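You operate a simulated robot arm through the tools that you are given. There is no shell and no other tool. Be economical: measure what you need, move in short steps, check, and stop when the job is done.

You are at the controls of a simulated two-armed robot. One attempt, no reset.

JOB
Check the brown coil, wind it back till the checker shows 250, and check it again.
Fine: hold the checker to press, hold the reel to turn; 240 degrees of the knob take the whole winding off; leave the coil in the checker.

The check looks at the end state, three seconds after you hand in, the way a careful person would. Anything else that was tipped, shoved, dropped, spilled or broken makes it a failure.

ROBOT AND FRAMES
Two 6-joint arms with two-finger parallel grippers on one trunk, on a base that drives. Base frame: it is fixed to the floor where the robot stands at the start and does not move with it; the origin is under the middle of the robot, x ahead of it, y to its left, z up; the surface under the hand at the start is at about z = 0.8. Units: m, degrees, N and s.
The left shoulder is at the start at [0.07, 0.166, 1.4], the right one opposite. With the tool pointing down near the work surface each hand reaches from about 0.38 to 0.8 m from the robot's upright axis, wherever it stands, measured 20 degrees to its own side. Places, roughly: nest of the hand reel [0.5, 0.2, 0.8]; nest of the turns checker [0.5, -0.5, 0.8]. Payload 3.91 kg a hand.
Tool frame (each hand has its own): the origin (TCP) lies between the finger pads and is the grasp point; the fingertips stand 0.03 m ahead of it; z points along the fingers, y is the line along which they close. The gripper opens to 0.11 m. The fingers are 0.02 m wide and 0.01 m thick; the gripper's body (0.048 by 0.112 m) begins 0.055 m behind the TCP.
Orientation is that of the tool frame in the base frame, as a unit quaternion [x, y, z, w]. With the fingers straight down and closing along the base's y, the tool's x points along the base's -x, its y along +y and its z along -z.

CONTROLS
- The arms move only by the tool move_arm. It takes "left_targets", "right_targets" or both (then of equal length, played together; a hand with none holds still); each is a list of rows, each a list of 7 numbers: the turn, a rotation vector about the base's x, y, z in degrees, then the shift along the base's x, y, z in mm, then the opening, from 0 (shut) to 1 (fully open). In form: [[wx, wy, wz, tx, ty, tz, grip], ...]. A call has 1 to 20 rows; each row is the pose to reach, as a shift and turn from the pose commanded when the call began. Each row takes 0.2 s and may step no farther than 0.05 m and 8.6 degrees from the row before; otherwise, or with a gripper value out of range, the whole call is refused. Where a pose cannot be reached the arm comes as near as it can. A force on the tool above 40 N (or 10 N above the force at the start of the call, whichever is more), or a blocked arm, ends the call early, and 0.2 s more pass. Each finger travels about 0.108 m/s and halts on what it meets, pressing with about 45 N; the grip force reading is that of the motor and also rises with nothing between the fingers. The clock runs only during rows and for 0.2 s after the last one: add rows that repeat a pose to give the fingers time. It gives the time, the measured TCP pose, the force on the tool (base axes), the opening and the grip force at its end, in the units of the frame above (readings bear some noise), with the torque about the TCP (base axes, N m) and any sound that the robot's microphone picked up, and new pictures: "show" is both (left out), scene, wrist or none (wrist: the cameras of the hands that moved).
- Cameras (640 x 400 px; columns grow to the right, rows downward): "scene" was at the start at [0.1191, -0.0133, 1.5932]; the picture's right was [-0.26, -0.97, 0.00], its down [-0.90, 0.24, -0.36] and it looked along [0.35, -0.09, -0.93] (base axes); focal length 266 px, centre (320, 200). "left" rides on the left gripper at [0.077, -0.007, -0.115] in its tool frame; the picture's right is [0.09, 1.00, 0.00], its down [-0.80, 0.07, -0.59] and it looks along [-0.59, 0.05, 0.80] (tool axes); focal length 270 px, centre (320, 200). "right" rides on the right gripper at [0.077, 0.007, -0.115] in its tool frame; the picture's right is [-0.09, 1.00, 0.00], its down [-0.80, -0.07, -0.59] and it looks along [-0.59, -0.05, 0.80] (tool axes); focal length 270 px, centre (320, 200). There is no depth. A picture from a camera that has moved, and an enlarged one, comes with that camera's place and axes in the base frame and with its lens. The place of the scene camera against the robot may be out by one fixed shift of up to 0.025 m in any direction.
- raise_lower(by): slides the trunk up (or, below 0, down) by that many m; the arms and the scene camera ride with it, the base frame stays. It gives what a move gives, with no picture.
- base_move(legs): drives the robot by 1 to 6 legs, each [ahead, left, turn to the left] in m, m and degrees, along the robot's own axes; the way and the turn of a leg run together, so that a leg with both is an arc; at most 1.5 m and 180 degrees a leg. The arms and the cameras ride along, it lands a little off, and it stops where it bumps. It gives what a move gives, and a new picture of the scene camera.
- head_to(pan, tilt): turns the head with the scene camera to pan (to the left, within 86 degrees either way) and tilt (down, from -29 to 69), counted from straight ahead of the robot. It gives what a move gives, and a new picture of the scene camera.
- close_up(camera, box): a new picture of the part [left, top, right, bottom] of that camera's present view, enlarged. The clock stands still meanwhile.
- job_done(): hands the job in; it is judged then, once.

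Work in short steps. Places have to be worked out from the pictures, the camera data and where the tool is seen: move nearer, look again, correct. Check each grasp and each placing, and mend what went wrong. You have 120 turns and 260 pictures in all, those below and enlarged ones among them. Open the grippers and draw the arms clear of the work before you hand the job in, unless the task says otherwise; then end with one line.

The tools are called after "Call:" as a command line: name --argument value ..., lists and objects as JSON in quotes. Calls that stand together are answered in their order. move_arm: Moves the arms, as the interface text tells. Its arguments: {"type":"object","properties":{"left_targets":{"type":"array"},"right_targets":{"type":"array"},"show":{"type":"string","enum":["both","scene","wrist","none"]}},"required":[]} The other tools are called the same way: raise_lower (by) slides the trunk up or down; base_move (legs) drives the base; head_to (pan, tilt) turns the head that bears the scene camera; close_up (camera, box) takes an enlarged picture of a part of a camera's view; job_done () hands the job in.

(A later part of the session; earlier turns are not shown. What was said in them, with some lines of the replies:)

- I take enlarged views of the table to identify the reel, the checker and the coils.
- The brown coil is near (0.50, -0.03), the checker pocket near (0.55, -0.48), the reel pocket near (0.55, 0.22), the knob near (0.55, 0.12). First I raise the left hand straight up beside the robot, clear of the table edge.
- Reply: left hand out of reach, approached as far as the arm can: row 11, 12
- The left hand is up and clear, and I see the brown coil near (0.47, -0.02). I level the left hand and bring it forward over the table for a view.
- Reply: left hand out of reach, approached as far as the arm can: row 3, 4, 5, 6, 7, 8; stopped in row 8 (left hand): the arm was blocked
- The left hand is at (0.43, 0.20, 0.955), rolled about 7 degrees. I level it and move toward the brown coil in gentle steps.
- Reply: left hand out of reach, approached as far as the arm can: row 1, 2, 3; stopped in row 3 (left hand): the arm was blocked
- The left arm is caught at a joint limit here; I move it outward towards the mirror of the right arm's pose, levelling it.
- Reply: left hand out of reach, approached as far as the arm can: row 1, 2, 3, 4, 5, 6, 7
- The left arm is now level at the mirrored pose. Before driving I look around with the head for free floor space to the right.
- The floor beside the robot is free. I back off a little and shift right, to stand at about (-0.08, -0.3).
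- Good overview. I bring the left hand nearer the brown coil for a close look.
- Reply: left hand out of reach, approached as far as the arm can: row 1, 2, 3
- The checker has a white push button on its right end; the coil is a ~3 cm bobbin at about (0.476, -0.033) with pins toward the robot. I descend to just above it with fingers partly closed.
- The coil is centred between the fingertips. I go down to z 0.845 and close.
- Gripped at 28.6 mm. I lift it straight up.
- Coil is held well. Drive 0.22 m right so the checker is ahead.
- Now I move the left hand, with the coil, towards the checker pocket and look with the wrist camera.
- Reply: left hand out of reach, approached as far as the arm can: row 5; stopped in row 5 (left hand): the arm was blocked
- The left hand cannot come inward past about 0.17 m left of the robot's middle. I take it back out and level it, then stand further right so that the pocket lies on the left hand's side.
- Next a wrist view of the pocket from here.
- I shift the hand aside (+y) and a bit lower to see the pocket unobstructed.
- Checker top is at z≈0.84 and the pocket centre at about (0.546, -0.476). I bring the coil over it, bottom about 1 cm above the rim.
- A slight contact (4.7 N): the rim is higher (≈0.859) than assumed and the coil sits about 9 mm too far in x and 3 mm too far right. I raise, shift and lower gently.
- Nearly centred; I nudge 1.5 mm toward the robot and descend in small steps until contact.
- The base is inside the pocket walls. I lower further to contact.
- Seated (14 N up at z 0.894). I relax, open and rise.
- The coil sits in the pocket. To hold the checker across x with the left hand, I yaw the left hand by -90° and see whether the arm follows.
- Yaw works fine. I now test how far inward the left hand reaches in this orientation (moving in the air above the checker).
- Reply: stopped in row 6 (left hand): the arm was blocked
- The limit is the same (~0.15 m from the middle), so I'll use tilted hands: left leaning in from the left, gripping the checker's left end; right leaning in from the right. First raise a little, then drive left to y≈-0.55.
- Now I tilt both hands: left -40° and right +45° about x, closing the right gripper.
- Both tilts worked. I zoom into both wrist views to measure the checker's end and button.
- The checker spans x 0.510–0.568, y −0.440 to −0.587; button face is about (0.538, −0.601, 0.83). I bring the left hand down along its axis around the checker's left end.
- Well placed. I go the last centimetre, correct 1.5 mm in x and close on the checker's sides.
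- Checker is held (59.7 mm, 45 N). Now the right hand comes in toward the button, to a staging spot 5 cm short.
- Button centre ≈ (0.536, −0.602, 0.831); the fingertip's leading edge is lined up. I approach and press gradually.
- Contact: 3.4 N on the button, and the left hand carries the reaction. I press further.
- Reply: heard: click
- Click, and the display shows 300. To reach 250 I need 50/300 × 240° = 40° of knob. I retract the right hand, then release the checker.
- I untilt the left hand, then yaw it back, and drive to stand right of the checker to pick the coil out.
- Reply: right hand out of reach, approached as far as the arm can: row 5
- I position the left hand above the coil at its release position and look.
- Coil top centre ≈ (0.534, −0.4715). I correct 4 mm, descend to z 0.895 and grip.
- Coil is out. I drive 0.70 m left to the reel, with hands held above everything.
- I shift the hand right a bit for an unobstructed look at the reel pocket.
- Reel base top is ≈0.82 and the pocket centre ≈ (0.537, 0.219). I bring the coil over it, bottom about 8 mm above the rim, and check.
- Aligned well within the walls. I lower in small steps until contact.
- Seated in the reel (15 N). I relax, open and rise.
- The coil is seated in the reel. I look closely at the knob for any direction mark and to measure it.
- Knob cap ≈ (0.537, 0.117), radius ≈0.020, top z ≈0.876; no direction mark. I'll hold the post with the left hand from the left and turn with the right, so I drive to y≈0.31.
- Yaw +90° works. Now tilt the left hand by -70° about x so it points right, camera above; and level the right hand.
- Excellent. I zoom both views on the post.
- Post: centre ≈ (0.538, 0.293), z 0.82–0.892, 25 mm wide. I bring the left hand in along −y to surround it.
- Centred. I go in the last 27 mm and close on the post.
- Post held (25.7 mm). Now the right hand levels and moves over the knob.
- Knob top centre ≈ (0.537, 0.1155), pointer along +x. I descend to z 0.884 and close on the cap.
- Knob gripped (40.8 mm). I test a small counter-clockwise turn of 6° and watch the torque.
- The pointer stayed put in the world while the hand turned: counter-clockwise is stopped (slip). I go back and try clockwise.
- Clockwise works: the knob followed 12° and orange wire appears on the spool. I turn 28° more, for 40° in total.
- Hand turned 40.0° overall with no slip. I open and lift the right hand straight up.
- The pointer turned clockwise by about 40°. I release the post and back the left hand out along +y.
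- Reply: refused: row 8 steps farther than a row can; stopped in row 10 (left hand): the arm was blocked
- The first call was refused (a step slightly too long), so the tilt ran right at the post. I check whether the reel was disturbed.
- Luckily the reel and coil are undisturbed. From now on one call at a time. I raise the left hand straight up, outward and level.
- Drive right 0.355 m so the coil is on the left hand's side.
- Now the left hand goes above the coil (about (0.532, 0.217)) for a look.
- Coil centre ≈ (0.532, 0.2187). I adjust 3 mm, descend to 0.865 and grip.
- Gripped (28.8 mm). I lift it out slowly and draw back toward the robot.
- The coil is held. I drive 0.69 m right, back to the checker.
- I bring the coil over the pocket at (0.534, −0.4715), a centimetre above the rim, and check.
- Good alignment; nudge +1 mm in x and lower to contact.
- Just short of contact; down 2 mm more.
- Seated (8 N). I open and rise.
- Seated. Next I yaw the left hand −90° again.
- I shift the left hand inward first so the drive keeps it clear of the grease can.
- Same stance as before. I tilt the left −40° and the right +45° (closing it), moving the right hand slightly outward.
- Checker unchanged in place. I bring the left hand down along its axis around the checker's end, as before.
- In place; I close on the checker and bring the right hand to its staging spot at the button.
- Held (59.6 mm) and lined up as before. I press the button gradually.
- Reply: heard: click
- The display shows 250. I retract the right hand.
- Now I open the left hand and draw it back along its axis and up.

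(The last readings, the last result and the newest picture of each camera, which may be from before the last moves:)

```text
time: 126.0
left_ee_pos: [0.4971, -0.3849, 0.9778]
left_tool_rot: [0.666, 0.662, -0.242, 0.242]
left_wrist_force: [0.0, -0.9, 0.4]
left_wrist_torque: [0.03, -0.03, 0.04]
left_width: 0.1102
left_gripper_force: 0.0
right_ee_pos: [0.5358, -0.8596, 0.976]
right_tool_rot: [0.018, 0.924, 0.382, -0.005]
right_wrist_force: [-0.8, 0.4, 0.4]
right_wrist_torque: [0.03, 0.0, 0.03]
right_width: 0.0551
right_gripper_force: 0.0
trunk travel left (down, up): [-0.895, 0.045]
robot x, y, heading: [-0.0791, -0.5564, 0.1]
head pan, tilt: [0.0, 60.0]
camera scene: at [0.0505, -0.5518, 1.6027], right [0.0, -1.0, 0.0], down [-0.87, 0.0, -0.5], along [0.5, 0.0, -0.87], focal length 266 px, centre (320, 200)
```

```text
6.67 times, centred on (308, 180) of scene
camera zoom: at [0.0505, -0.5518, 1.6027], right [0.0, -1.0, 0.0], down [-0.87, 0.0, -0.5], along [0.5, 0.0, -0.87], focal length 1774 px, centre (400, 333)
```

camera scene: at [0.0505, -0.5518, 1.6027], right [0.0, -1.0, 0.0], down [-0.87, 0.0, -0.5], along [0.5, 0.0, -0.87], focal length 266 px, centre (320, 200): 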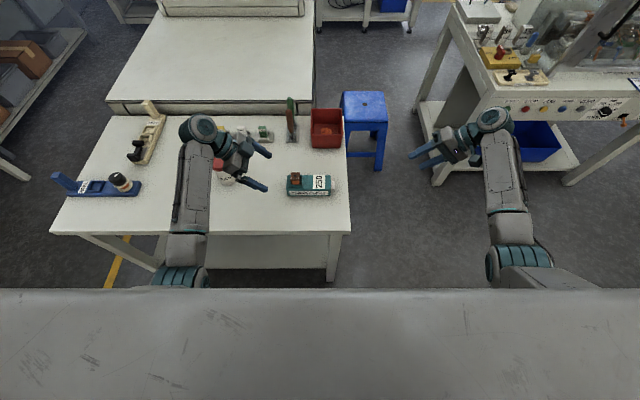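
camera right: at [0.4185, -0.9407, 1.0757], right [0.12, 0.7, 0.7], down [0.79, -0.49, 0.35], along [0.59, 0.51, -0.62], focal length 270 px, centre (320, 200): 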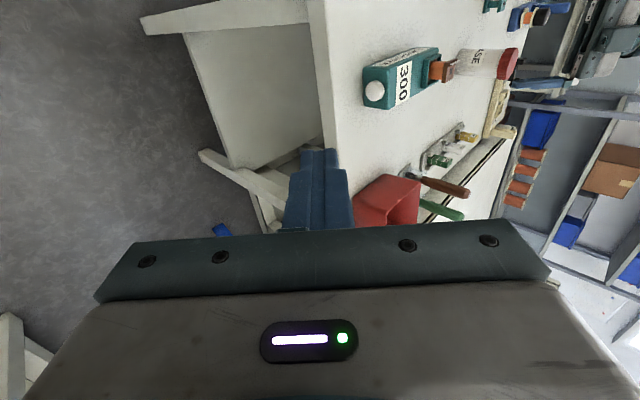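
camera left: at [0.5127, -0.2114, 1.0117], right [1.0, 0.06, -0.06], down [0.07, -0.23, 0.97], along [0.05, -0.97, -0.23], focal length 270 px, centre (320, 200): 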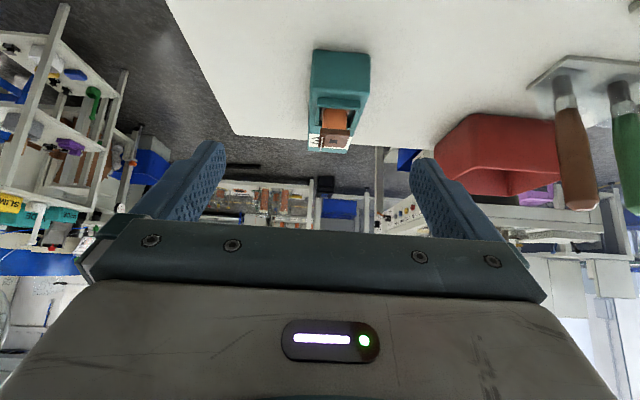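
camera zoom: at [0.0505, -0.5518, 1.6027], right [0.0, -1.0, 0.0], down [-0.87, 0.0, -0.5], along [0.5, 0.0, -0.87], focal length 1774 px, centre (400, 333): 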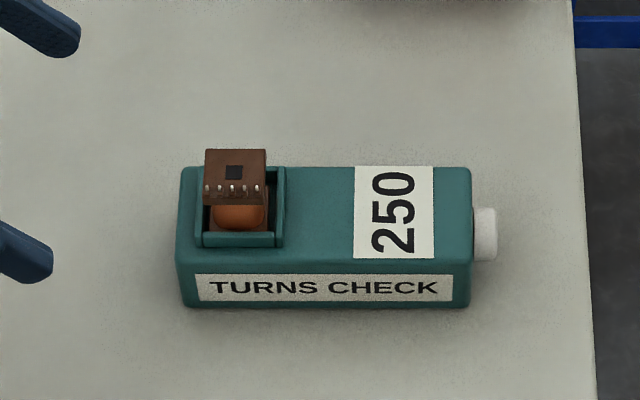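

The coil is in the checker, display 250, all upright. I back the robot off 0.25 m so both hands are clear of the table.

Call:
base_move --legs '[[-0.25, 0, 0]]'

```text
time: 127.8
left_ee_pos: [0.2519, -0.3855, 0.9767]
left_tool_rot: [0.667, 0.662, -0.244, 0.242]
left_wrist_force: [-0.4, -0.2, 0.8]
left_wrist_torque: [-0.04, 0.0, 0.0]
left_width: 0.11
left_gripper_force: 0.1
right_ee_pos: [0.2877, -0.8613, 0.9738]
right_tool_rot: [0.019, 0.924, 0.382, -0.005]
right_wrist_force: [0.3, -0.1, 0.8]
right_wrist_torque: [-0.01, -0.02, 0.0]
right_width: 0.0552
right_gripper_force: 0.1
trunk travel left (down, up): [-0.895, 0.045]
robot x, y, heading: [-0.3296, -0.5515, -0.1]
head pan, tilt: [0.0, 60.0]
camera scene: at [-0.1941, -0.552, 1.6023], right [0.0, -1.0, 0.0], down [-0.87, 0.0, -0.5], along [0.5, 0.0, -0.87], focal length 266 px, centre (320, 200)
```

scene: 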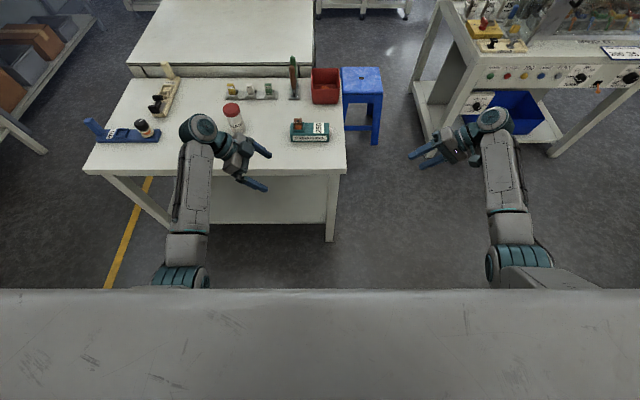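

Everything stands as it should, and both hands are open and clear, so I hand in.

Call:
job_done

```text
The job is handed in.
```

The brown coil checked at 300 turns. I wound it back 40° on the reel's knob, and the second check shows 250. The coil is still in the checker, with both grippers open and clear of the table.
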